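You operate a simulated robot arm through the tools that you are given. There is no shell and no other tool. Be economical: measure what you need, move in short steps, check, and stop when the job is done.

Carry out the task below with a simulated two-armed robot. There is one attempt and no reset: what you move stays moved.

JOB
Stack the card box that says "felt" from the top of the steel side table on top of the card box labelled "pegs". Then fetch the count card from the top of the steel side table and set it in the cart tub marked yellow. Then open the bottom sample drawer. Do these in the order given. Set down upright: count card.

Only the result counts: the job must be done as asked and must still hold three seconds after the hand-in. Knocking over, shifting, dropping, spilling or breaking anything else fails it.

ROBOT AND FRAMES
Two 7-joint arms with two-finger parallel grippers on one trunk, on a base that drives. Base frame: it is fixed to the floor where the robot stands at the start and does not move with it; the origin is under the middle of the robot, x ahead of it, y to its left, z up; the surface under the hand at the start is at about z = 82. Readings come in cm, rad, newtons and seconds.
The left shoulder is at the start at [5.7, 18.2, 116.4], the right one opposite. With the tool pointing down near the work surface each hand reaches from about 24 to 72 cm from the robot's upright axis, wherever it stands, measured 20 degrees to its own side. Places, roughly: bottom sample drawer [170, 770, 20]; cart tub marked YELLOW [-370, 250, 70]. Payload 3.91 kg a hand.
Tool frame (each hand has its own): the origin (TCP) lies between the finger pads and is the grasp point; the fingertips stand 3 cm ahead of it; z points along the fingers, y is the line along which they close. Largest opening 11 cm; finger width 2, thickness 1; the body of the gripper, 4.8 by 11.2 cm, starts 5.5 cm behind the TCP.
Orientation is told as [roll, pitch, yaw] about the base's x, y, z axes, in that order, counted from this pose: with the fingers straight down and closing along the base's y, the tool's x points along the base's -x, its y along +y and its z along -z.

CONTROLS
- The arms move only by the tool send_rows. It takes "left_plan", "right_plan" or both (then of equal length, played together; a hand with none holds still); each is a list that holds one entry, the list of rows, each a list of 7 numbers: the shift along the tool's x, y, z in cm, then the turn, a rotation vector about the tool's x, y, z in rad, then the finger opening in cm, from 0 to 11. In form: [[[x, y, z, ax, ay, az, hand], ...]]. A call has 1 to 20 rows; each row shifts and turns the commanded pose from where the row before left it, along the tool's axes as they then stand. Each row takes 0.2 s and may step no farther than 5 cm and 0.15 rad from the row before; otherwise, or with a gripper value out of range, the whole call is refused. A pose out of reach is approached as far as the arm can. The call stops where the force on the tool passes 40 N (or 10 N more than at its start, if that is more) or the arm is blocked; 0.2 s more then pass. The fingers move at their own pace (about 7.2 cm/s each) and stop on an object; they squeeze with about 28 N. The grip force told is the motor's: it shows also when the fingers shut on nothing. Time passes only in rows, and 0.2 s behind the last, so rows that do not move let the fingers close. It gives the time, the measured TCP pose, the force on the tool (base axes), the opening and the grip force at its end, in the units of the frame above (readings bear some noise), with the torque about the TCP (base axes, N m) and any sound that the robot's microphone picked up.
- Cameras (640 x 400 px; columns grow to the right, rows downward): "scene" is now at [18.72, -2.06, 136]; the picture's right is [-0.24, -0.97, 0.00], its down [-0.54, 0.13, -0.83] and it looks along [0.81, -0.20, -0.55] (base axes); focal length 250 px, centre (320, 200). "left" rides on the left gripper at [7.2, -1.7, -10.3] in its tool frame; the picture's right is [0.23, 0.97, 0.00], its down [-0.76, 0.18, -0.62] and it looks along [-0.61, 0.14, 0.78] (tool axes); focal length 222 px, centre (320, 200). "right" rides on the right gripper at [7.2, 1.7, -10.3] in its tool frame; the picture's right is [-0.23, 0.97, 0.00], its down [-0.76, -0.18, -0.62] and it looks along [-0.61, -0.14, 0.78] (tool axes); focal length 222 px, centre (320, 200). There is no depth. A picture from a camera that has moved, and an enlarged one, comes with that camera's place and axes in the base frame and with its lens.
- snapshot(camera): a new picture of that camera. It takes no simulated time.
- raise_lower(by): slides the trunk up (or, below 0, down) by that many cm; the arms and the scene camera ride with it, the base frame stays. It gives what a move gives, with no picture.
- base_move(legs): drives the robot by 1 to 6 legs, each [ahead, left, turn to the left] in cm, cm and rad, along the robot's own axes; the way and the turn of a leg run together, so that a leg with both is an arc; at most 150 cm and 3.142 rad a leg. The arms and the cameras ride along, it lands a little off, and it stops where it bumps. It gives what a move gives.
- turn_head(pan, tilt): turns the head with the scene camera to pan (to the left, within 1.396 rad either way) and tilt (down, from -0.506 to 1.204), counted from straight ahead of the robot. It gives what a move gives.
- zoom(camera, box): a new picture of the part [left, top, right, bottom] of that camera's present view, enlarged. It takes no simulated time.
- close_job(): hands the job in; it is judged then, once.

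Work in short steps. Places have to be worked out from the pictures, the camera data and where the tool is seen: move nearer, look again, correct. Check each grasp and each placing, and mend what went wrong. You have 165 turns and 118 pictures in all, those below and enlarged ones among them. Open the grippers and draw the arms clear of the work before you hand the job in, unless the task says otherwise; then end with one line.

The tools are called after "Request:" as a command line: name --argument value ..., lists and objects as JSON in quotes. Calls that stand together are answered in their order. send_rows: Moves the arms, as the interface text tells. Its arguments: {"type":"object","properties":{"left_plan":{"type":"array"},"right_plan":{"type":"array"}},"required":[]} The other tools are called the same way: raise_lower (by) slides the trunk up or down; base_move (legs) drives the base; turn_head (pan, tilt) turns the head that bears the scene camera; snapshot (camera) takes a picture; zoom (camera, box) takes an enlarged picture of a part of a camera's view; close_job () hands the job in.

At the start:

```text
time: 0.0
left_tcp_pos: [44.44, 11.66, 122.07]
left_orientation: [-0.001, -0.001, 0.0]
left_force: [0.2, 0.5, -1.1]
left_torque: [0.01, 0.03, -0.01]
left_finger_gap: 10.99
left_grip_force: 0.1
right_tcp_pos: [36.57, -23.02, 117.27]
right_orientation: [0.0, 0.0, 0.002]
right_force: [-0.2, 0.2, 0.2]
right_torque: [0.01, -0.02, 0.0]
right_finger_gap: 10.99
right_grip_force: 0.0
trunk travel left (down, up): [-42.5, 8.9]
robot x, y, heading: [-0.13, 0.11, 0.001]
head pan, tilt: [-0.244, 0.585]
```

scene: 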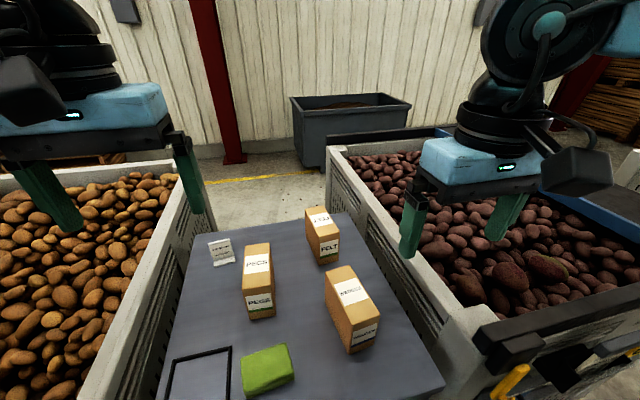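
right: 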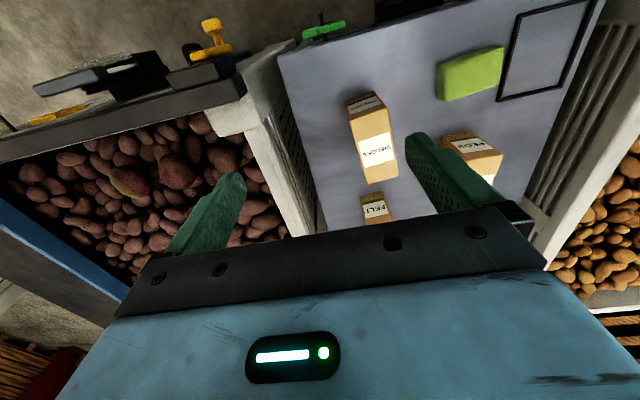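
left: 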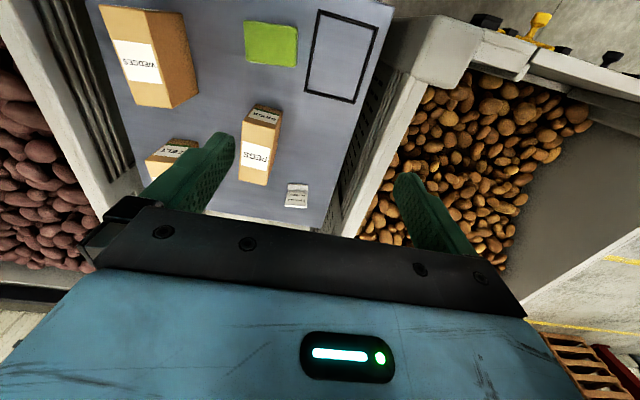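

I start by looking closer at the boxes and the card.

Request:
zoom --camera "scene" --box '[180, 190, 400, 370]'

Request:
snapshot --camera "left"

```text
2.22 times, centred on (290, 280) of scene
camera zoom: at [18.72, -2.06, 136.0], right [-0.24, -0.97, 0.0], down [-0.54, 0.13, -0.83], along [0.81, -0.2, -0.55], focal length 556 px, centre (387, 22)
```

zoom: 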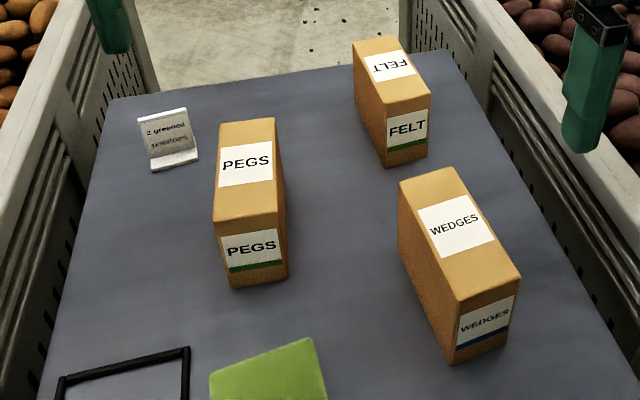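

```text
113 pictures are left
camera left: at [37.22, 9.98, 132.33], right [-0.23, 0.97, 0.0], down [0.76, 0.18, 0.62], along [0.61, 0.14, -0.78], focal length 222 px, centre (320, 200)
```

left: 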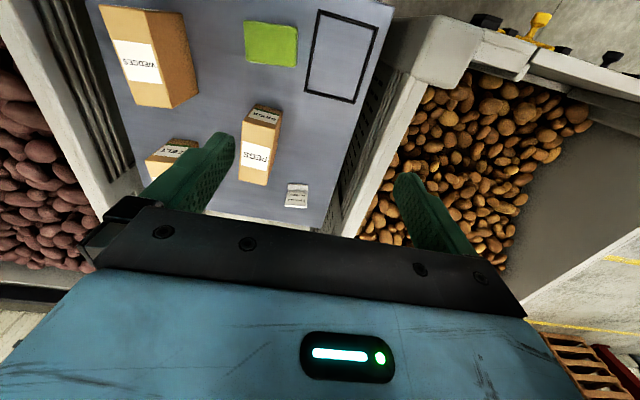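

The felt box is about 13×5.8×10.7 cm, near (72.5,-15.8), yaw ~0.1. Pegs is near (60.3,2.4) and the card near (73,12), so the reach is at the limit. I tilt the head down to see the gap between the table edge and the robot.

Request:
turn_head --pan 0 --tilt 1.2

Request:
snapshot --camera "scene"

```text
time: 1.0
left_tcp_pos: [44.43, 11.7, 121.93]
left_orientation: [-0.001, 0.0, 0.001]
left_force: [-0.8, -0.5, -0.3]
left_torque: [-0.02, -0.01, -0.01]
left_finger_gap: 11.0
left_grip_force: 0.0
right_tcp_pos: [36.56, -23.02, 117.23]
right_orientation: [0.001, 0.002, 0.001]
right_force: [0.0, 0.9, -0.9]
right_torque: [-0.08, 0.03, -0.04]
right_finger_gap: 10.99
right_grip_force: 0.0
trunk travel left (down, up): [-42.5, 8.9]
robot x, y, heading: [-0.1, 0.01, 0.0]
head pan, tilt: [0.0, 1.201]
```

```text
112 pictures are left
camera scene: at [15.7, 0.09, 131.4], right [0.0, -1.0, 0.0], down [-0.93, 0.0, -0.36], along [0.36, 0.0, -0.93], focal length 250 px, centre (320, 200)
```

scene: 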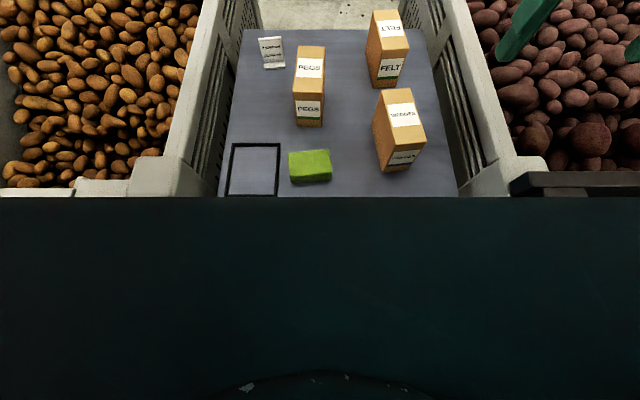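

The robot's own body hides the near edge, so I won't drive. I'll tilt the tool forward by 0.3 rad to gain reach. The right hand goes above the felt box and the left hand moves aside.

Request:
send_rows --right_plan '[[[-3.9, 1.1, 0.8, 0, 0, 0, 11], [-3.9, 1.1, 0.8, 0, 0, 0, 11], [-3.9, 1.1, 0.8, 0, 0, 0, 11], [-3.9, 1.1, 0.8, 0, 0, 0, 11], [-3.9, 1.1, 0.8, 0, 0, 0, 11], [-3.9, 1.1, 0.8, 0, 0, 0, 11], [0, 0, 0, 0, 0, -0.1, 11], [0, 0, 0, 0, -0.15, 0, 11], [0, 0, 0, 0, -0.15, 0, 11], [0, 0, 0, 0, 0, 0, 11]]]' --left_plan '[[[1, 3, 0, 0, 0, 0, 11], [1, 3, 0, 0, 0, 0, 11], [1, 3, 0, 0, 0, 0, 11], [1, 3, 0, 0, 0, 0, 11], [0, 2, 0, 0, 0, 0, 11], [0, 0, 0, 0, 0, 0, 11], [0, 0, 0, 0, 0, 0, 11], [0, 0, 0, 0, 0, 0, 11], [0, 0, 0, 0, 0, 0, 11], [0, 0, 0, 0, 0, 0, 11]]]'

Request:
turn_head --pan -0.15 --tilt 0.7

Request:
snapshot --camera "scene"

Request:
snapshot --camera "right"

```text
time: 3.2
left_tcp_pos: [40.43, 25.66, 121.91]
left_orientation: [0.001, 0.0, 0.001]
left_force: [0.6, 0.3, 0.3]
left_torque: [-0.02, -0.01, 0.01]
left_finger_gap: 11.02
left_grip_force: 0.0
right_tcp_pos: [54.4, -19.13, 113.73]
right_orientation: [0.001, -0.302, 0.1]
right_force: [-0.4, -0.6, -0.1]
right_torque: [0.01, 0.0, -0.01]
right_finger_gap: 11.04
right_grip_force: 0.1
right hand out of reach, approached as far as the arm can: row 5, 6
trunk travel left (down, up): [-42.5, 8.9]
robot x, y, heading: [0.09, -0.02, -0.005]
head pan, tilt: [0.0, 1.201]
```

```text
time: 4.1
left_tcp_pos: [40.25, 25.6, 121.86]
left_orientation: [-0.001, 0.001, 0.0]
left_force: [0.1, -0.4, 0.4]
left_torque: [0.0, -0.02, -0.01]
left_finger_gap: 11.0
left_grip_force: 0.0
right_tcp_pos: [54.32, -19.05, 113.81]
right_orientation: [0.0, -0.299, 0.1]
right_force: [0.3, -0.3, -0.2]
right_torque: [-0.03, 0.02, -0.01]
right_finger_gap: 11.0
right_grip_force: 0.1
trunk travel left (down, up): [-42.5, 8.9]
robot x, y, heading: [-0.17, 0.1, 0.002]
head pan, tilt: [-0.15, 0.7]
```

```text
111 pictures are left
camera scene: at [18.51, -1.18, 134.99], right [-0.15, -0.99, 0.0], down [-0.64, 0.1, -0.76], along [0.76, -0.11, -0.64], focal length 250 px, centre (320, 200)
```

scene: 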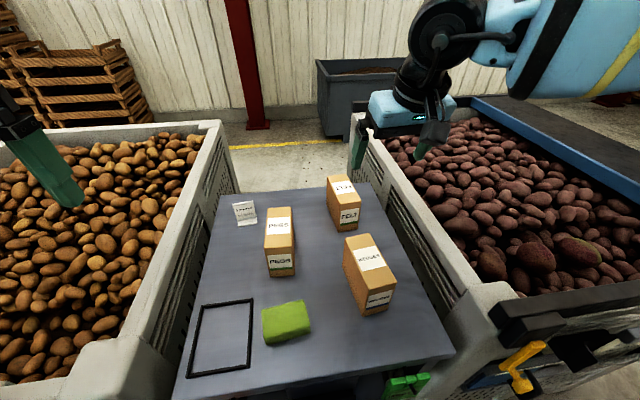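

```text
110 pictures are left
camera right: at [44.16, -18.26, 121.57], right [0.12, 0.99, 0.07], down [0.56, -0.12, 0.82], along [0.82, -0.06, -0.57], focal length 222 px, centre (320, 200)
```

right: 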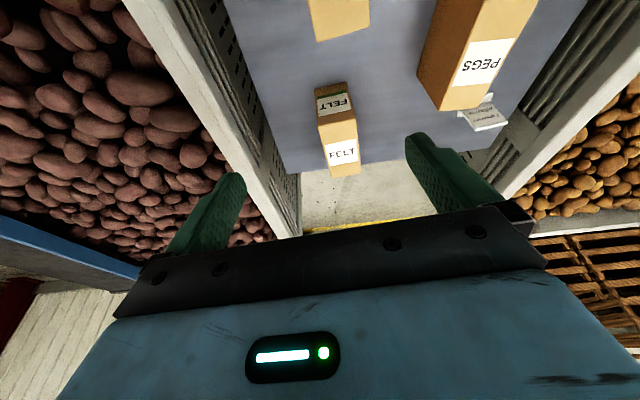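

At this height the arm falls short (the hand stopped at x≈54). I lower the trunk 12 cm to gain reach; the fingertips stay above all the boxes.

Request:
raise_lower --by -12

Request:
send_rows --right_plan '[[[0, 0, 0, 0, 0, 0, 11]]]'

```text
time: 5.6
left_tcp_pos: [40.4, 25.53, 110.0]
left_orientation: [0.0, -0.002, 0.0]
left_force: [-0.7, 0.5, 0.1]
left_torque: [0.01, 0.03, -0.04]
left_finger_gap: 11.0
left_grip_force: 0.0
right_tcp_pos: [54.24, -18.96, 101.89]
right_orientation: [0.0, -0.303, 0.099]
right_force: [0.3, 0.8, -0.4]
right_torque: [0.01, 0.01, -0.01]
right_finger_gap: 11.01
right_grip_force: 0.1
trunk travel left (down, up): [-30.5, 20.9]
robot x, y, heading: [0.02, -0.01, -0.002]
head pan, tilt: [-0.15, 0.7]
```

```text
time: 6.0
left_tcp_pos: [40.48, 25.5, 110.0]
left_orientation: [0.0, -0.001, 0.001]
left_force: [-0.6, -0.3, 0.0]
left_torque: [0.0, 0.0, -0.01]
left_finger_gap: 11.02
left_grip_force: 0.1
right_tcp_pos: [54.28, -19.05, 101.93]
right_orientation: [-0.001, -0.3, 0.099]
right_force: [0.8, 0.6, 0.2]
right_torque: [0.02, 0.0, 0.04]
right_finger_gap: 11.01
right_grip_force: 0.1
trunk travel left (down, up): [-30.5, 20.9]
robot x, y, heading: [0.37, 0.0, -0.004]
head pan, tilt: [-0.15, 0.7]
```

The felt box re-measures at centre (71.9,-15.8), yaw ~0.08. I move to a pre-grasp pose above and behind it along the tilted tool axis.

Request:
send_rows --right_plan '[[[-3.1, 0.36, 2.09, 0, 0, 0, 11], [-3.1, 0.36, 2.09, 0, 0, 0, 11], [-3.1, 0.36, 2.09, 0, 0, 0, 11], [-3.1, 0.36, 2.09, 0, 0, 0, 11], [0, 0, 0, 0, 0, 0, 11]]]'

Request:
snapshot --camera "right"

Request:
snapshot --camera "scene"

```text
time: 7.2
left_tcp_pos: [40.5, 25.46, 109.99]
left_orientation: [0.001, -0.001, 0.0]
left_force: [-0.5, 0.6, -1.2]
left_torque: [-0.02, 0.01, -0.02]
left_finger_gap: 10.97
left_grip_force: 0.1
right_tcp_pos: [62.49, -18.16, 99.26]
right_orientation: [0.001, -0.3, 0.099]
right_force: [-0.2, -0.2, 0.2]
right_torque: [-0.01, 0.04, -0.01]
right_finger_gap: 10.97
right_grip_force: 0.1
right hand out of reach, approached as far as the arm can: row 3, 4
trunk travel left (down, up): [-30.5, 20.9]
robot x, y, heading: [0.23, -0.17, 0.003]
head pan, tilt: [-0.15, 0.7]
```

```text
109 pictures are left
camera right: at [52.23, -17.37, 107.03], right [0.12, 0.99, 0.07], down [0.56, -0.12, 0.82], along [0.82, -0.06, -0.57], focal length 222 px, centre (320, 200)
```

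right: 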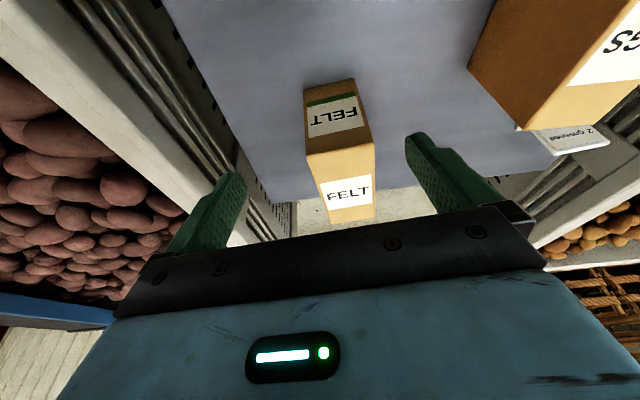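

```text
108 pictures are left
camera scene: at [22.75, -1.18, 122.07], right [-0.15, -0.99, 0.0], down [-0.64, 0.1, -0.77], along [0.76, -0.11, -0.64], focal length 250 px, centre (320, 200)
```

scene: 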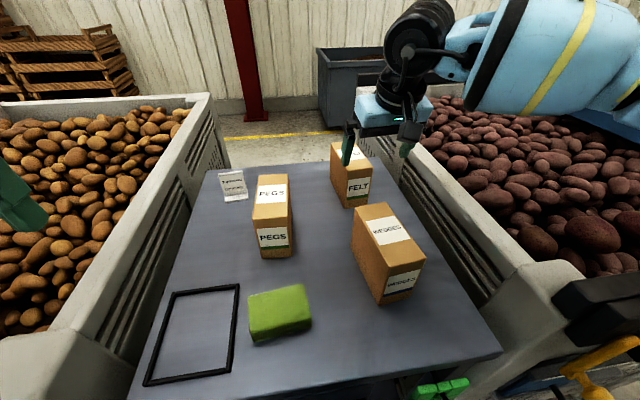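

Still short at that height; reach improves lower down. I centre on the box axis behind its near face, lower the trunk 9 cm more, then slide forward with the fingers straddling the box.

Request:
send_rows --right_plan '[[[-0.15, 1.5, 0.05, 0, 0, 0, 11], [0, 0, 0, 0, 0, 0, 11]]]'

Request:
raise_lower --by -9

Request:
snapshot --camera "right"

```text
time: 7.8
left_tcp_pos: [40.32, 25.52, 110.02]
left_orientation: [-0.001, -0.001, 0.0]
left_force: [-0.1, 0.1, 0.2]
left_torque: [-0.06, 0.02, -0.01]
left_finger_gap: 11.0
left_grip_force: 0.1
right_tcp_pos: [62.31, -18.17, 99.18]
right_orientation: [-0.001, -0.301, 0.1]
right_force: [-0.3, 0.1, -0.1]
right_torque: [0.01, 0.0, 0.0]
right_finger_gap: 11.02
right_grip_force: 0.0
right hand out of reach, approached as far as the arm can: row 1
trunk travel left (down, up): [-30.5, 20.9]
robot x, y, heading: [0.48, 0.18, 0.0]
head pan, tilt: [-0.15, 0.7]
```

```text
time: 9.1
left_tcp_pos: [40.25, 25.53, 100.99]
left_orientation: [-0.001, -0.001, 0.0]
left_force: [0.0, -0.1, -0.3]
left_torque: [0.02, 0.0, -0.03]
left_finger_gap: 10.98
left_grip_force: 0.1
right_tcp_pos: [62.36, -18.18, 90.24]
right_orientation: [0.0, -0.303, 0.099]
right_force: [-0.5, -0.7, -0.4]
right_torque: [0.03, 0.02, 0.01]
right_finger_gap: 11.0
right_grip_force: 0.0
trunk travel left (down, up): [-21.5, 29.9]
robot x, y, heading: [0.45, 0.09, 0.0]
head pan, tilt: [-0.15, 0.7]
```

```text
107 pictures are left
camera right: at [52.23, -17.5, 98.02], right [0.12, 0.99, 0.07], down [0.56, -0.12, 0.82], along [0.82, -0.06, -0.57], focal length 222 px, centre (320, 200)
```

right: 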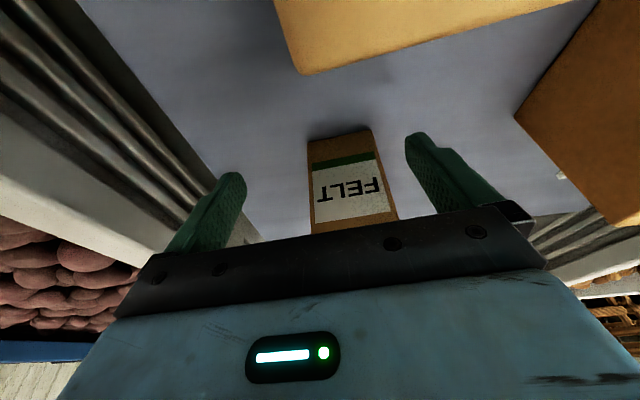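

I shift sideways first to centre, then advance.

Request:
send_rows --right_plan '[[[0.3, 1.5, 0, 0, 0, 0, 11], [-2.1, 0, 0.9, 0, 0, 0, 11], [0, 0, 0, 0, 0, 0, 11]]]'

```text
time: 9.9
left_tcp_pos: [40.28, 25.55, 101.06]
left_orientation: [0.001, 0.0, -0.001]
left_force: [0.3, -0.3, -0.1]
left_torque: [-0.03, -0.01, 0.02]
left_finger_gap: 11.01
left_grip_force: 0.2
right_tcp_pos: [63.07, -16.87, 89.96]
right_orientation: [0.0, -0.3, 0.099]
right_force: [0.3, 0.2, -0.9]
right_torque: [0.02, -0.01, 0.02]
right_finger_gap: 11.0
right_grip_force: 0.2
right hand out of reach, approached as far as the arm can: row 2
trunk travel left (down, up): [-21.5, 29.9]
robot x, y, heading: [0.54, 0.08, 0.003]
head pan, tilt: [-0.15, 0.7]
```

The data fit a wrist about 23 cm above the TCP with roughly 53 cm of reach from the shoulder. So the best setup is the shoulder at wrist height with more tilt: I raise the trunk 13 cm and tilt to 0.6 rad.

Request:
raise_lower --by 13

Request:
send_rows --right_plan '[[[0, 0, 0, 0, -0.15, 0, 11], [0, 0, 0, 0, -0.15, 0, 11], [0, 0, 0, 0, 0, 0, 11]]]'

```text
time: 11.5
left_tcp_pos: [40.36, 25.58, 113.85]
left_orientation: [0.001, 0.0, -0.002]
left_force: [-0.9, -0.2, -0.2]
left_torque: [0.0, 0.0, -0.02]
left_finger_gap: 10.99
left_grip_force: 0.1
right_tcp_pos: [61.11, -16.86, 108.99]
right_orientation: [-0.012, -0.423, 0.103]
right_force: [-0.5, -0.1, -0.5]
right_torque: [0.0, -0.01, -0.04]
right_finger_gap: 11.02
right_grip_force: 0.1
trunk travel left (down, up): [-34.5, 16.9]
robot x, y, heading: [0.06, 0.29, 0.0]
head pan, tilt: [-0.15, 0.7]
```

```text
time: 12.3
left_tcp_pos: [40.47, 25.45, 113.93]
left_orientation: [0.001, 0.001, -0.001]
left_force: [-0.2, -0.3, -1.1]
left_torque: [0.02, 0.0, 0.0]
left_finger_gap: 11.0
left_grip_force: 0.1
right_tcp_pos: [61.03, -16.88, 109.1]
right_orientation: [-0.014, -0.725, 0.108]
right_force: [0.1, 0.4, 0.1]
right_torque: [0.0, 0.0, 0.02]
right_finger_gap: 11.02
right_grip_force: 0.1
trunk travel left (down, up): [-34.5, 16.9]
robot x, y, heading: [0.03, 0.2, -0.001]
head pan, tilt: [-0.15, 0.7]
```

The raise changed the arm pose unexpectedly. I check the scene and the hand view.

Request:
snapshot --camera "scene"

Request:
snapshot --camera "right"

```text
106 pictures are left
camera scene: at [21.73, -1.19, 126.08], right [-0.15, -0.99, 0.0], down [-0.64, 0.1, -0.76], along [0.76, -0.11, -0.64], focal length 250 px, centre (320, 200)
```

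scene: 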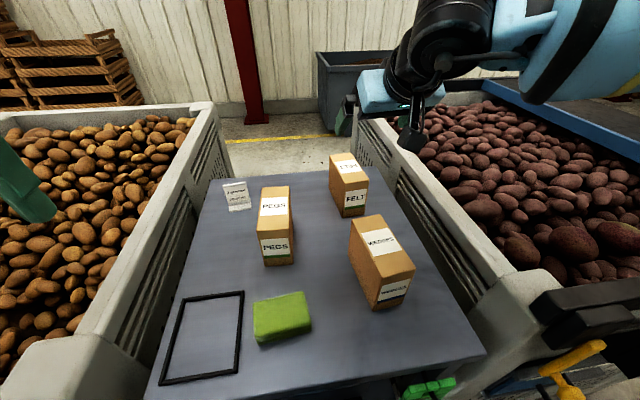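

```text
105 pictures are left
camera right: at [48.61, -16.24, 112.03], right [0.07, 0.99, 0.14], down [0.17, -0.15, 0.97], along [0.98, -0.05, -0.18], focal length 222 px, centre (320, 200)
```

right: 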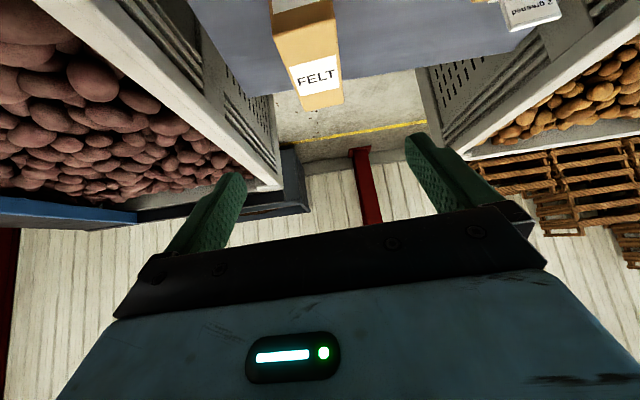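

The boxes are undisturbed. I set the tilt back to 0.6 and move in to the pre-grasp pose above the felt box.

Request:
send_rows --right_plan '[[[0, 0, 0, 0, 0.125, 0, 11], [0.5, 0, 2.88, 0, 0, 0, 11], [0.5, 0, 2.88, 0, 0, 0, 11], [0.5, 0, 2.88, 0, 0, 0, 11], [0.5, 0, 2.88, 0, 0, 0, 11], [0, 0, 0, 0, 0, 0, 11]]]'

Request:
snapshot --camera "right"

```text
time: 13.7
left_tcp_pos: [40.23, 25.57, 114.15]
left_orientation: [0.0, -0.002, 0.0]
left_force: [0.2, -0.5, -0.3]
left_torque: [0.0, -0.01, 0.0]
left_finger_gap: 10.96
left_grip_force: 0.0
right_tcp_pos: [65.74, -16.54, 98.45]
right_orientation: [-0.014, -0.598, 0.106]
right_force: [-0.3, -0.7, -0.8]
right_torque: [0.04, 0.0, 0.02]
right_finger_gap: 10.98
right_grip_force: 0.0
trunk travel left (down, up): [-34.5, 16.9]
robot x, y, heading: [-0.11, 0.43, 0.003]
head pan, tilt: [-0.15, 0.7]
```

```text
104 pictures are left
camera right: at [53.77, -15.91, 102.94], right [0.09, 0.99, 0.12], down [0.29, -0.14, 0.95], along [0.95, -0.05, -0.3], focal length 222 px, centre (320, 200)
```

right: 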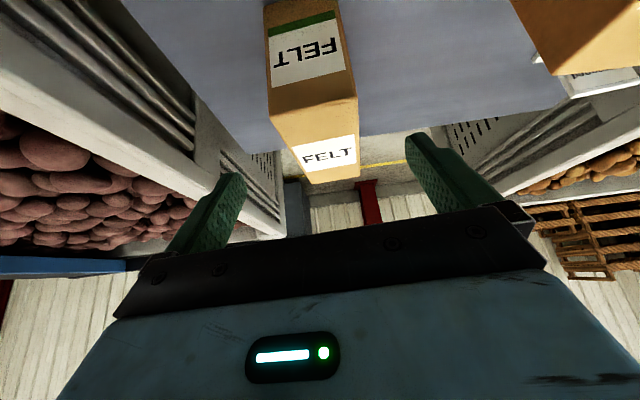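

Centred with no reach warning. I go down along the tool axis onto the box.

Request:
send_rows --right_plan '[[[0.16, 0.03, 2.36, 0, 0, 0, 11], [0.16, 0.03, 2.36, 0, 0, 0, 11], [0.16, 0.03, 2.36, 0, 0, 0, 11], [0.16, 0.03, 2.36, 0, 0, 0, 11], [0, 0, 0, 0, 0, 0, 11]]]'

Request:
snapshot --camera "right"

Request:
snapshot --camera "scene"

```text
time: 14.9
left_tcp_pos: [40.46, 25.63, 114.02]
left_orientation: [0.002, -0.002, 0.001]
left_force: [-0.5, 0.4, -0.5]
left_torque: [-0.03, 0.0, 0.0]
left_finger_gap: 10.97
left_grip_force: 0.1
right_tcp_pos: [68.78, -18.02, 91.91]
right_orientation: [-0.013, -0.598, 0.107]
right_force: [-0.3, 0.1, 0.6]
right_torque: [-0.02, 0.01, 0.0]
right_finger_gap: 11.01
right_grip_force: 0.0
right hand out of reach, approached as far as the arm can: row 2, 3, 4
trunk travel left (down, up): [-34.5, 16.9]
robot x, y, heading: [0.09, 0.24, 0.005]
head pan, tilt: [-0.15, 0.7]
```

```text
103 pictures are left
camera right: at [56.92, -17.33, 96.42], right [0.09, 0.99, 0.12], down [0.29, -0.14, 0.95], along [0.95, -0.05, -0.3], focal length 222 px, centre (320, 200)
```

right: 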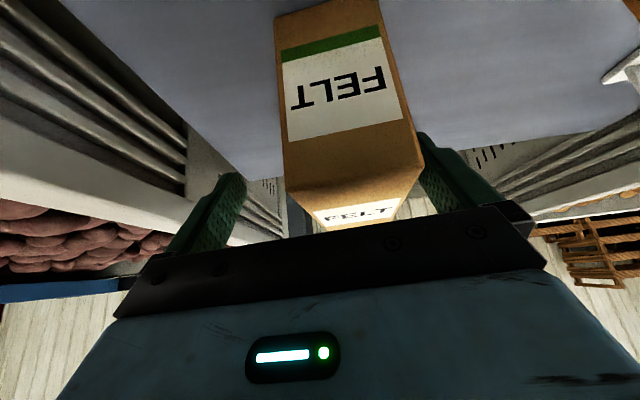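

```text
102 pictures are left
camera scene: at [21.7, -1.18, 126.09], right [-0.15, -0.99, 0.0], down [-0.64, 0.1, -0.76], along [0.76, -0.11, -0.64], focal length 250 px, centre (320, 200)
```

scene: 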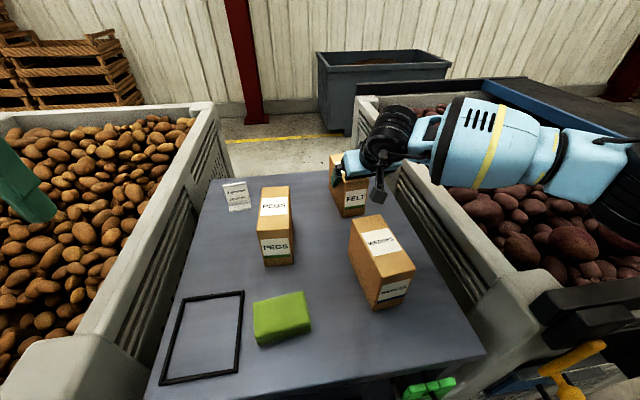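

The arm is at its limit about 2 cm short. I retract up, then look for base clearance so I can drive a few cm forward.

Request:
send_rows --right_plan '[[[-0.1, 0, -2.5, 0, 0, 0, 11], [0, 0, -3, 0, 0, 0, 11], [0, 0, -4, 0, 0, 0, 11], [0, 0, -4, 0, 0, 0, 11]]]'

Request:
turn_head --pan -0.5 --tilt 1.05

Request:
snapshot --camera "scene"

```text
time: 15.9
left_tcp_pos: [40.33, 25.66, 114.06]
left_orientation: [-0.001, -0.003, 0.0]
left_force: [-0.4, 0.1, 0.3]
left_torque: [-0.02, -0.06, 0.06]
left_finger_gap: 11.0
left_grip_force: 0.1
right_tcp_pos: [61.22, -18.65, 103.23]
right_orientation: [-0.014, -0.598, 0.107]
right_force: [0.3, 0.9, 0.2]
right_torque: [-0.01, -0.04, -0.03]
right_finger_gap: 10.99
right_grip_force: 0.1
trunk travel left (down, up): [-34.5, 16.9]
robot x, y, heading: [-0.01, 0.26, -0.002]
head pan, tilt: [-0.15, 0.7]
```

```text
time: 16.7
left_tcp_pos: [40.39, 25.51, 114.01]
left_orientation: [0.0, 0.0, 0.0]
left_force: [-0.3, -0.1, 0.2]
left_torque: [0.0, 0.01, 0.01]
left_finger_gap: 11.01
left_grip_force: 0.0
right_tcp_pos: [61.35, -18.66, 103.23]
right_orientation: [-0.013, -0.599, 0.107]
right_force: [0.0, 0.3, 0.4]
right_torque: [-0.02, 0.0, -0.01]
right_finger_gap: 11.03
right_grip_force: 0.1
trunk travel left (down, up): [-34.5, 16.9]
robot x, y, heading: [-0.28, -0.18, -0.004]
head pan, tilt: [-0.499, 1.051]
```

```text
101 pictures are left
camera scene: at [19.13, -3.08, 123.41], right [-0.48, -0.88, 0.0], down [-0.76, 0.41, -0.5], along [0.44, -0.24, -0.87], focal length 250 px, centre (320, 200)
```

scene: 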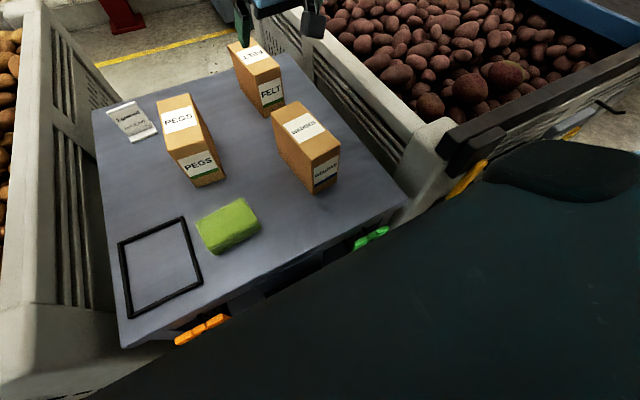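

The body hides the floor gap. A cautious 4 cm drive ahead should bring the felt box and the card within reach; I'll watch for any bump.

Request:
base_move --legs '[[4, 0, 0]]'

```text
time: 17.6
left_tcp_pos: [44.41, 25.52, 114.01]
left_orientation: [0.0, -0.001, 0.001]
left_force: [0.5, 0.2, 0.3]
left_torque: [0.0, -0.03, 0.01]
left_finger_gap: 11.0
left_grip_force: 0.1
right_tcp_pos: [65.33, -18.67, 103.05]
right_orientation: [-0.014, -0.599, 0.106]
right_force: [-0.7, 0.0, -0.4]
right_torque: [0.0, 0.01, -0.02]
right_finger_gap: 11.0
right_grip_force: 0.0
trunk travel left (down, up): [-34.5, 16.9]
robot x, y, heading: [3.77, -0.32, -0.0]
head pan, tilt: [-0.499, 1.051]
```

No bump. I go to pre-grasp and down again.

Request:
send_rows --right_plan '[[[0.65, 0.73, 2.4, 0, 0, 0, 11], [0.65, 0.73, 2.4, 0, 0, 0, 11], [0.65, 0.73, 2.4, 0, 0, 0, 11], [0, 0, 2.33, 0, 0, 0, 11], [0, 0, 2.33, 0, 0, 0, 11], [0, 0, 2.33, 0, 0, 0, 11], [0, 0, 0, 0, 0, 0, 11]]]'

Request:
snapshot --camera "right"

```text
time: 19.2
left_tcp_pos: [44.37, 25.59, 113.96]
left_orientation: [0.0, 0.0, 0.0]
left_force: [-0.2, 1.0, 0.0]
left_torque: [0.0, 0.02, 0.02]
left_finger_gap: 11.0
left_grip_force: 0.1
right_tcp_pos: [71.61, -17.08, 90.48]
right_orientation: [-0.015, -0.599, 0.106]
right_force: [0.0, -0.2, -0.2]
right_torque: [0.0, 0.0, -0.03]
right_finger_gap: 11.0
right_grip_force: 0.0
right hand out of reach, approached as far as the arm can: row 6
trunk travel left (down, up): [-34.5, 16.9]
robot x, y, heading: [3.94, 0.23, -0.001]
head pan, tilt: [-0.499, 1.051]
```

```text
100 pictures are left
camera right: at [59.56, -16.46, 94.94], right [0.09, 0.99, 0.12], down [0.29, -0.14, 0.95], along [0.95, -0.05, -0.3], focal length 222 px, centre (320, 200)
```

right: 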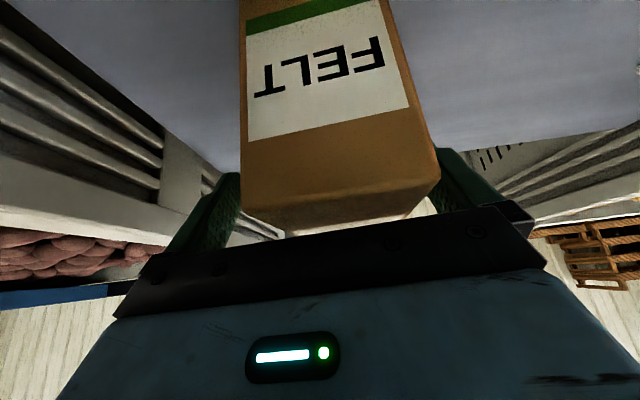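

The box sits between the fingers at x≈71.6. I close the hand slowly.

Request:
send_rows --right_plan '[[[-0.2, 0.8, -0.5, 0, 0, 0, 11], [0, 0, 0, 0, 0, 0, 8], [0, 0, 0, 0, 0, 0, 7], [0, 0, 0, 0, 0, 0, 6], [0, 0, 0, 0, 0, 0, 4], [0, 0, 0, 0, 0, 0, 4], [0, 0, 0, 0, 0, 0, 4]]]'

Request:
snapshot --camera "right"

```text
time: 20.8
left_tcp_pos: [44.33, 25.6, 114.04]
left_orientation: [0.0, 0.0, 0.0]
left_force: [-0.2, 0.6, -0.8]
left_torque: [0.04, -0.04, 0.02]
left_finger_gap: 11.02
left_grip_force: 0.1
right_tcp_pos: [71.42, -16.57, 90.93]
right_orientation: [-0.014, -0.598, 0.105]
right_force: [0.4, 2.6, 0.9]
right_torque: [0.24, 0.04, -0.03]
right_finger_gap: 6.01
right_grip_force: 27.9
right hand out of reach, approached as far as the arm can: row 1
trunk travel left (down, up): [-34.5, 16.9]
robot x, y, heading: [3.73, -0.09, -0.001]
head pan, tilt: [-0.499, 1.051]
```

```text
99 pictures are left
camera right: at [59.41, -16.01, 95.42], right [0.09, 0.99, 0.12], down [0.29, -0.14, 0.95], along [0.95, -0.05, -0.3], focal length 222 px, centre (320, 200)
```

right: 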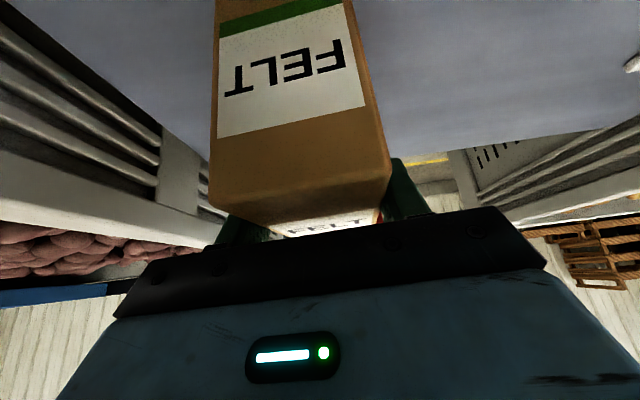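

Gripped at 6.0 cm, 28 N. I lift with a little pull back, then check.

Request:
send_rows --right_plan '[[[-0.5, 0.08, -2.07, 0, 0, 0, 4], [-0.5, 0.08, -2.07, 0, 0, 0, 4], [-0.8, 0.1, -3, 0, 0, 0, 4], [-0.8, 0.1, -3, 0, 0, 0, 4], [0, 0, 0, 0, 0, 0, 4]]]'

Request:
turn_head --pan -0.15 --tilt 0.6

Request:
snapshot --camera "scene"

Request:
snapshot --camera "right"

```text
time: 22.0
left_tcp_pos: [44.51, 25.58, 113.89]
left_orientation: [0.0, 0.0, 0.001]
left_force: [0.3, -1.5, 0.1]
left_torque: [0.02, 0.0, 0.02]
left_finger_gap: 10.99
left_grip_force: 0.1
right_tcp_pos: [67.79, -16.83, 100.58]
right_orientation: [-0.013, -0.596, 0.106]
right_force: [-0.1, -0.3, -2.8]
right_torque: [0.05, 0.02, 0.0]
right_finger_gap: 6.02
right_grip_force: 27.4
trunk travel left (down, up): [-34.5, 16.9]
robot x, y, heading: [4.18, -0.23, -0.003]
head pan, tilt: [-0.499, 1.051]
```

```text
time: 22.9
left_tcp_pos: [44.37, 25.53, 114.01]
left_orientation: [0.0, 0.0, 0.0]
left_force: [-1.2, 0.1, 0.1]
left_torque: [0.02, -0.01, 0.0]
left_finger_gap: 10.99
left_grip_force: 0.1
right_tcp_pos: [67.77, -16.76, 100.68]
right_orientation: [-0.014, -0.597, 0.107]
right_force: [0.0, 0.3, -2.0]
right_torque: [0.01, 0.01, -0.01]
right_finger_gap: 5.98
right_grip_force: 28.1
trunk travel left (down, up): [-34.5, 16.9]
robot x, y, heading: [4.2, 0.01, 0.0]
head pan, tilt: [-0.15, 0.6]
```

```text
98 pictures are left
camera scene: at [26.01, -1.26, 126.94], right [-0.15, -0.99, 0.0], down [-0.56, 0.09, -0.82], along [0.82, -0.12, -0.57], focal length 250 px, centre (320, 200)
```

scene: 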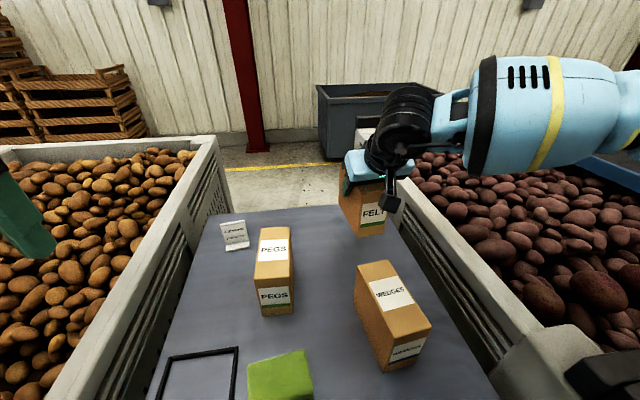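

```text
97 pictures are left
camera right: at [55.78, -16.11, 105.13], right [0.09, 0.99, 0.12], down [0.29, -0.14, 0.95], along [0.95, -0.05, -0.3], focal length 222 px, centre (320, 200)
```

right: 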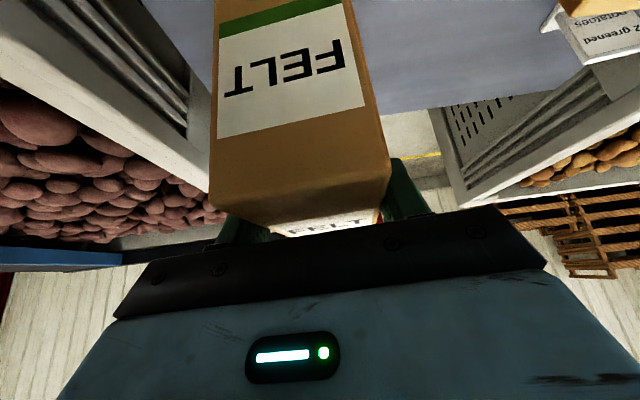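

Held firmly. I zoom on pegs to refine its location.

Request:
zoom --camera "scene" --box '[210, 190, 370, 330]'

```text
2.86 times, centred on (290, 260) of scene
camera zoom: at [26.01, -1.26, 126.94], right [-0.15, -0.99, 0.0], down [-0.56, 0.09, -0.82], along [0.82, -0.12, -0.57], focal length 715 px, centre (406, 29)
```

zoom: 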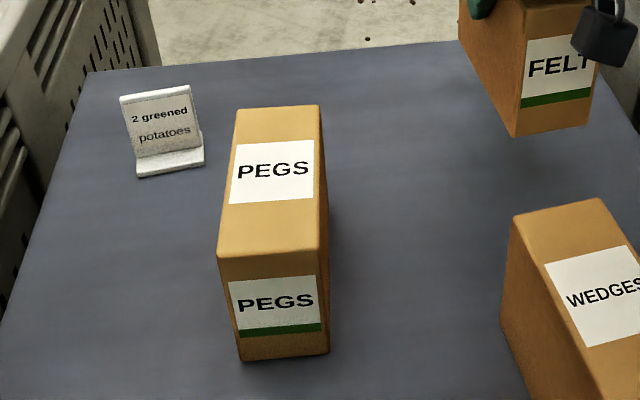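

Pegs centre is (60.3,2.5), yaw −0.05, top 92.7. I raise the box, turn it about the vertical to match, and carry it above pegs.

Request:
send_rows --right_plan '[[[0.21, 0.15, -2.33, 0, 0, 0, 4], [0.21, 0.15, -2.33, 0, 0, 0, 4], [0, 0, 0, 0.044, 0, 0.0645, 4], [0, 0, 0, 0.044, 0, 0.0645, 4], [0.98, 3.8, -0.67, 0, 0, 0, 4], [0.98, 3.8, -0.67, 0, 0, 0, 4], [0.98, 3.8, -0.67, 0, 0, 0, 4], [0.98, 3.8, -0.67, 0, 0, 0, 4], [0.98, 3.8, -0.67, 0, 0, 0, 4], [0, 0, 0, 0, 0, 0, 4]]]'

Request:
snapshot --camera "scene"

Request:
snapshot --camera "left"

```text
time: 25.1
left_tcp_pos: [44.36, 25.46, 114.02]
left_orientation: [0.001, 0.0, 0.0]
left_force: [-0.4, 0.0, 0.0]
left_torque: [0.03, -0.01, -0.02]
left_finger_gap: 11.01
left_grip_force: 0.1
right_tcp_pos: [63.79, -14.4, 105.24]
right_orientation: [-0.013, -0.6, -0.05]
right_force: [-0.4, -0.8, -2.7]
right_torque: [-0.01, -0.02, -0.02]
right_finger_gap: 6.01
right_grip_force: 28.1
right hand out of reach, approached as far as the arm can: row 5, 6, 7, 8, 9
trunk travel left (down, up): [-34.5, 16.9]
robot x, y, heading: [3.93, -0.24, -0.001]
head pan, tilt: [-0.15, 0.6]
```

```text
95 pictures are left
camera scene: at [26.0, -1.25, 126.95], right [-0.15, -0.99, 0.0], down [-0.56, 0.08, -0.82], along [0.82, -0.12, -0.57], focal length 250 px, centre (320, 200)
```

scene: 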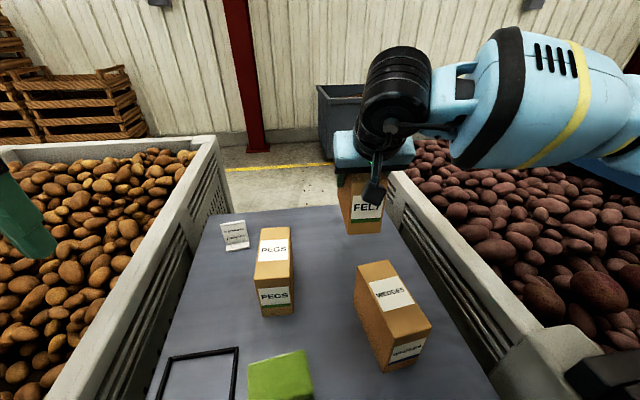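

```text
94 pictures are left
camera left: at [37.19, 23.95, 124.32], right [-0.23, 0.97, 0.0], down [0.76, 0.18, 0.62], along [0.61, 0.14, -0.78], focal length 222 px, centre (320, 200)
```

left: 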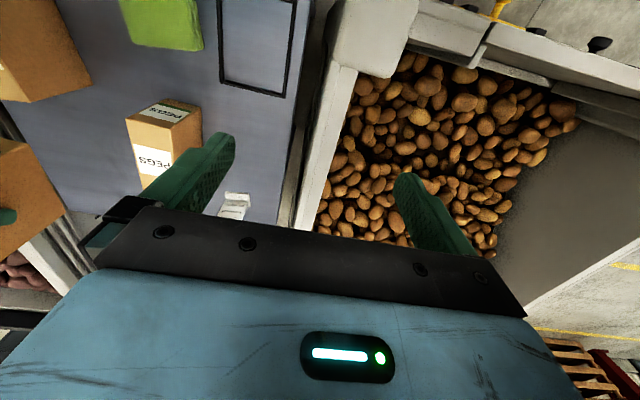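

The arm won't go further left in this posture, so the base does it: back 4 cm, then left 17 cm. That carries the box, bottom at ~96.3, above pegs.

Request:
base_move --legs '[[-4, 0, 0], [0, 16.9, 0]]'

Request:
snapshot --camera "scene"

Request:
snapshot --camera "right"

```text
time: 27.7
left_tcp_pos: [40.35, 42.62, 114.11]
left_orientation: [-0.001, 0.0, 0.0]
left_force: [-0.2, 0.0, -0.5]
left_torque: [-0.04, -0.03, 0.01]
left_finger_gap: 11.01
left_grip_force: 0.1
right_tcp_pos: [59.88, 2.53, 105.24]
right_orientation: [-0.013, -0.601, -0.049]
right_force: [-0.6, 0.2, -3.0]
right_torque: [0.07, 0.05, 0.0]
right_finger_gap: 5.99
right_grip_force: 28.0
trunk travel left (down, up): [-34.5, 16.9]
robot x, y, heading: [0.19, 16.75, 0.001]
head pan, tilt: [-0.15, 0.6]
```

```text
93 pictures are left
camera scene: at [22.02, 15.76, 126.95], right [-0.15, -0.99, 0.0], down [-0.56, 0.08, -0.83], along [0.82, -0.12, -0.56], focal length 250 px, centre (320, 200)
```

scene: 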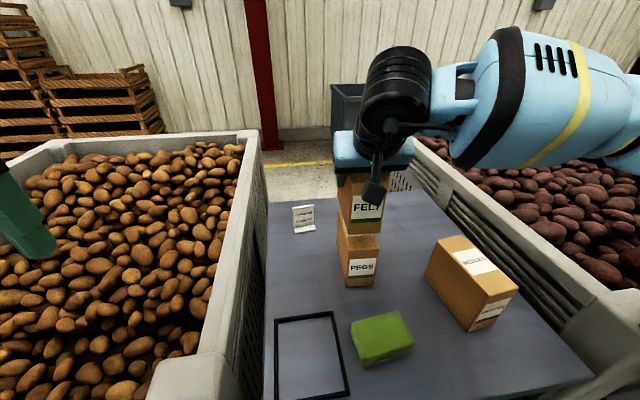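

```text
92 pictures are left
camera right: at [48.03, 5.07, 109.73], right [0.24, 0.96, 0.12], down [0.27, -0.18, 0.95], along [0.93, -0.2, -0.3], focal length 222 px, centre (320, 200)
```

right: 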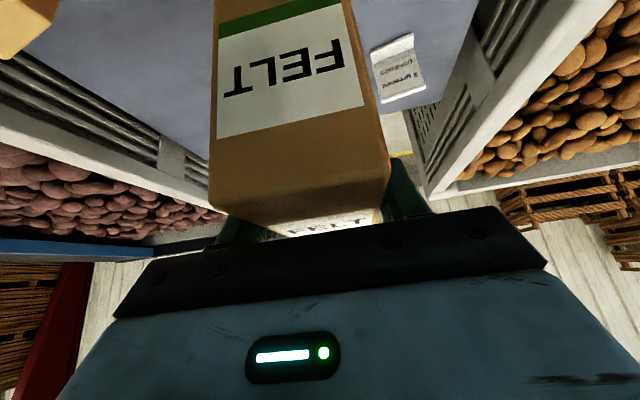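

Landed exactly at (59.9,2.5). I zoom to check the alignment before lowering.

Request:
zoom --camera "scene" --box '[310, 170, 410, 295]'

```text
3.20 times, centred on (360, 232) of scene
camera zoom: at [22.02, 15.76, 126.95], right [-0.15, -0.99, 0.0], down [-0.56, 0.08, -0.83], along [0.82, -0.12, -0.56], focal length 800 px, centre (192, 96)
```

zoom: 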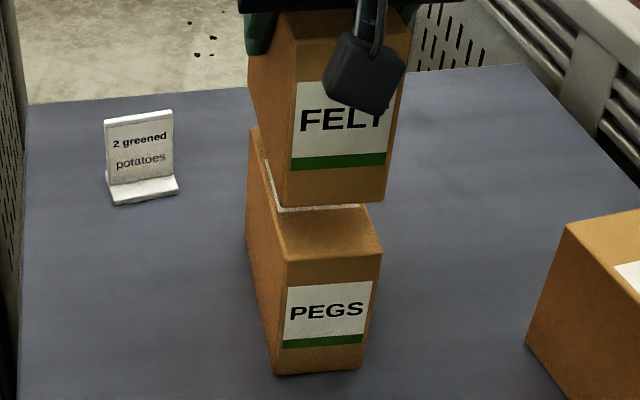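

Alignment is within ~0.3 cm. I lower in small steps.

Request:
send_rows --right_plan '[[[0.565, 0, 0.825, 0, 0, 0, 4], [0.565, 0, 0.825, 0, 0, 0, 4], [0.565, 0, 0.825, 0, 0, 0, 4], [0, 0, 0, 0, 0, 0, 4]]]'

Request:
zoom --camera "scene" --box '[310, 170, 410, 295]'

```text
time: 28.7
left_tcp_pos: [40.32, 42.51, 113.94]
left_orientation: [0.0, -0.001, 0.0]
left_force: [0.2, 0.1, -0.1]
left_torque: [0.0, 0.0, -0.01]
left_finger_gap: 10.98
left_grip_force: 0.2
right_tcp_pos: [59.75, 2.42, 102.25]
right_orientation: [-0.015, -0.599, -0.05]
right_force: [-0.2, 0.1, -2.3]
right_torque: [0.03, 0.0, -0.02]
right_finger_gap: 6.0
right_grip_force: 28.1
trunk travel left (down, up): [-34.5, 16.9]
robot x, y, heading: [0.32, 17.02, 0.001]
head pan, tilt: [-0.15, 0.6]
```

```text
3.20 times, centred on (360, 232) of scene
camera zoom: at [22.01, 15.67, 126.95], right [-0.15, -0.99, 0.0], down [-0.56, 0.08, -0.83], along [0.82, -0.12, -0.57], focal length 800 px, centre (192, 96)
```

zoom: 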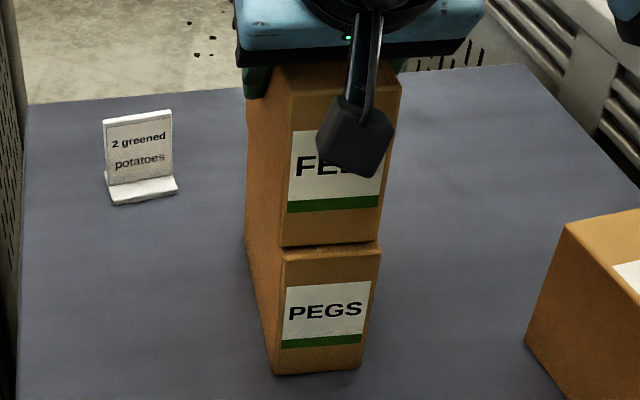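

Only ~0.6 cm left. I lower in quarter-centimetre steps.

Request:
send_rows --right_plan '[[[0.14, 0, 0.206, 0, 0, 0, 4], [0.14, 0, 0.206, 0, 0, 0, 4], [0, 0, 0, 0, 0, 0, 4]]]'

```text
time: 29.5
left_tcp_pos: [40.27, 42.42, 114.05]
left_orientation: [0.0, -0.002, 0.001]
left_force: [-0.3, -0.1, -0.1]
left_torque: [0.02, 0.0, 0.0]
left_finger_gap: 11.0
left_grip_force: 0.1
right_tcp_pos: [59.69, 2.44, 101.85]
right_orientation: [-0.012, -0.603, -0.05]
right_force: [1.9, -0.4, 9.7]
right_torque: [0.33, 0.61, -0.01]
right_finger_gap: 6.0
right_grip_force: 28.2
trunk travel left (down, up): [-34.5, 16.9]
robot x, y, heading: [-0.15, 16.75, -0.002]
head pan, tilt: [-0.15, 0.6]
```

Contact felt (≈12 N). I release, then retract along the tool axis.

Request:
send_rows --right_plan '[[[-0.06, 0, -0.08, 0, 0, 0, 5.5], [0, 0, 0, 0, 0, 0, 7], [0, 0, 0, 0, 0, 0, 9], [0, 0, 0, 0, 0, 0, 11], [0, 0, 0, 0, 0, 0, 11]]]'

Request:
snapshot --camera "right"

Request:
zoom --camera "scene" --box '[310, 170, 410, 295]'

```text
time: 30.7
left_tcp_pos: [40.28, 42.41, 114.09]
left_orientation: [0.0, -0.002, 0.002]
left_force: [0.0, 0.7, -0.3]
left_torque: [0.04, 0.0, 0.0]
left_finger_gap: 10.99
left_grip_force: 0.1
right_tcp_pos: [59.74, 2.51, 101.9]
right_orientation: [-0.014, -0.601, -0.049]
right_force: [-0.6, -0.3, 0.6]
right_torque: [0.05, 0.0, 0.01]
right_finger_gap: 11.01
right_grip_force: 0.0
trunk travel left (down, up): [-34.5, 16.9]
robot x, y, heading: [-0.03, 16.76, 0.0]
head pan, tilt: [-0.15, 0.6]
```

```text
89 pictures are left
camera right: at [47.99, 5.01, 106.3], right [0.24, 0.96, 0.12], down [0.27, -0.18, 0.95], along [0.93, -0.2, -0.3], focal length 222 px, centre (320, 200)
```

right: 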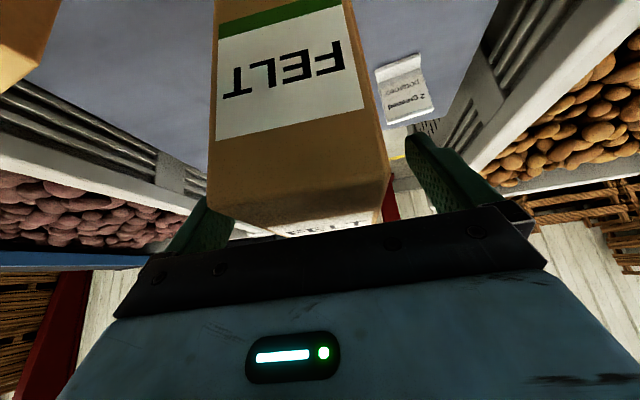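

```text
3.20 times, centred on (360, 232) of scene
camera zoom: at [22.0, 15.68, 126.95], right [-0.15, -0.99, 0.0], down [-0.56, 0.08, -0.83], along [0.82, -0.12, -0.56], focal length 800 px, centre (192, 96)
```

zoom: 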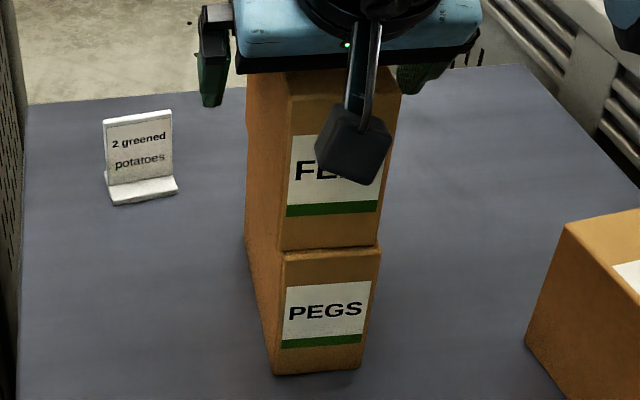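

The felt box is stacked. I retract the right hand up and back along its axis.

Request:
send_rows --right_plan '[[[0, 0, -2.5, 0, 0, 0, 11], [0, 0, -3, 0, 0, 0, 11], [0, 0, -4, 0, 0, 0, 11], [0, 0, -4, 0, 0, 0, 11], [2, -3, -3, 0, 0, 0, 11], [3, -3, -2, 0, 0, 0, 11], [0, 0, 0, 0, 0, 0, 11]]]'

Request:
snapshot --camera "scene"

```text
time: 32.3
left_tcp_pos: [40.4, 42.48, 113.98]
left_orientation: [0.0, -0.001, 0.0]
left_force: [-0.1, 0.4, -0.4]
left_torque: [0.04, 0.02, -0.03]
left_finger_gap: 10.99
left_grip_force: 0.0
right_tcp_pos: [44.95, -2.54, 113.98]
right_orientation: [-0.015, -0.597, -0.049]
right_force: [0.4, 0.0, 0.3]
right_torque: [-0.03, 0.02, 0.03]
right_finger_gap: 10.99
right_grip_force: 0.1
trunk travel left (down, up): [-34.5, 16.9]
robot x, y, heading: [-0.4, 16.9, 0.001]
head pan, tilt: [-0.15, 0.6]
```

```text
87 pictures are left
camera scene: at [22.07, 15.73, 126.94], right [-0.15, -0.99, 0.0], down [-0.56, 0.08, -0.82], along [0.82, -0.12, -0.57], focal length 250 px, centre (320, 200)
```

scene: 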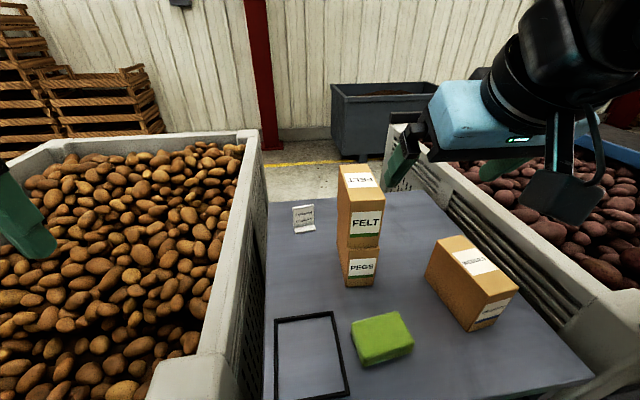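

The stack stands well. I straighten and tuck the right hand, then drive right so that the left arm faces the card, and 4 cm ahead.

Request:
send_rows --right_plan '[[[0, 0, 0, 0, 0.15, 0, 11], [0, 0, 0, 0, 0.15, 0, 11], [0, 0, 0, 0, 0.15, 0, 11], [0, 0, 0, 0, 0.15, 0, 11], [4, -1, -1.5, 0, 0, 0, 11], [4, -1, -1.5, 0, 0, 0, 11], [0, 0, 0, 0, 0, 0, 11]]]'

Request:
base_move --legs '[[0, -22, 0], [4, 0, 0]]'

```text
time: 33.9
left_tcp_pos: [40.39, 42.57, 113.97]
left_orientation: [0.0, 0.001, 0.003]
left_force: [0.3, -1.0, -0.4]
left_torque: [0.03, 0.01, 0.02]
left_finger_gap: 11.01
left_grip_force: 0.2
right_tcp_pos: [36.83, -4.1, 117.37]
right_orientation: [-0.012, 0.002, -0.057]
right_force: [-0.1, 0.0, 0.3]
right_torque: [-0.04, 0.02, -0.01]
right_finger_gap: 10.97
right_grip_force: 0.1
trunk travel left (down, up): [-34.5, 16.9]
robot x, y, heading: [-0.21, 16.95, 0.002]
head pan, tilt: [-0.15, 0.6]
```

```text
time: 36.9
left_tcp_pos: [44.35, 21.03, 114.04]
left_orientation: [-0.001, 0.0, 0.002]
left_force: [0.1, -0.3, -0.8]
left_torque: [0.01, 0.03, -0.04]
left_finger_gap: 10.97
left_grip_force: 0.1
right_tcp_pos: [40.75, -25.61, 117.52]
right_orientation: [-0.011, 0.001, -0.057]
right_force: [-0.1, 0.1, -0.2]
right_torque: [0.02, 0.06, 0.03]
right_finger_gap: 11.01
right_grip_force: 0.1
trunk travel left (down, up): [-34.5, 16.9]
robot x, y, heading: [4.17, -4.63, 0.001]
head pan, tilt: [-0.15, 0.6]
```

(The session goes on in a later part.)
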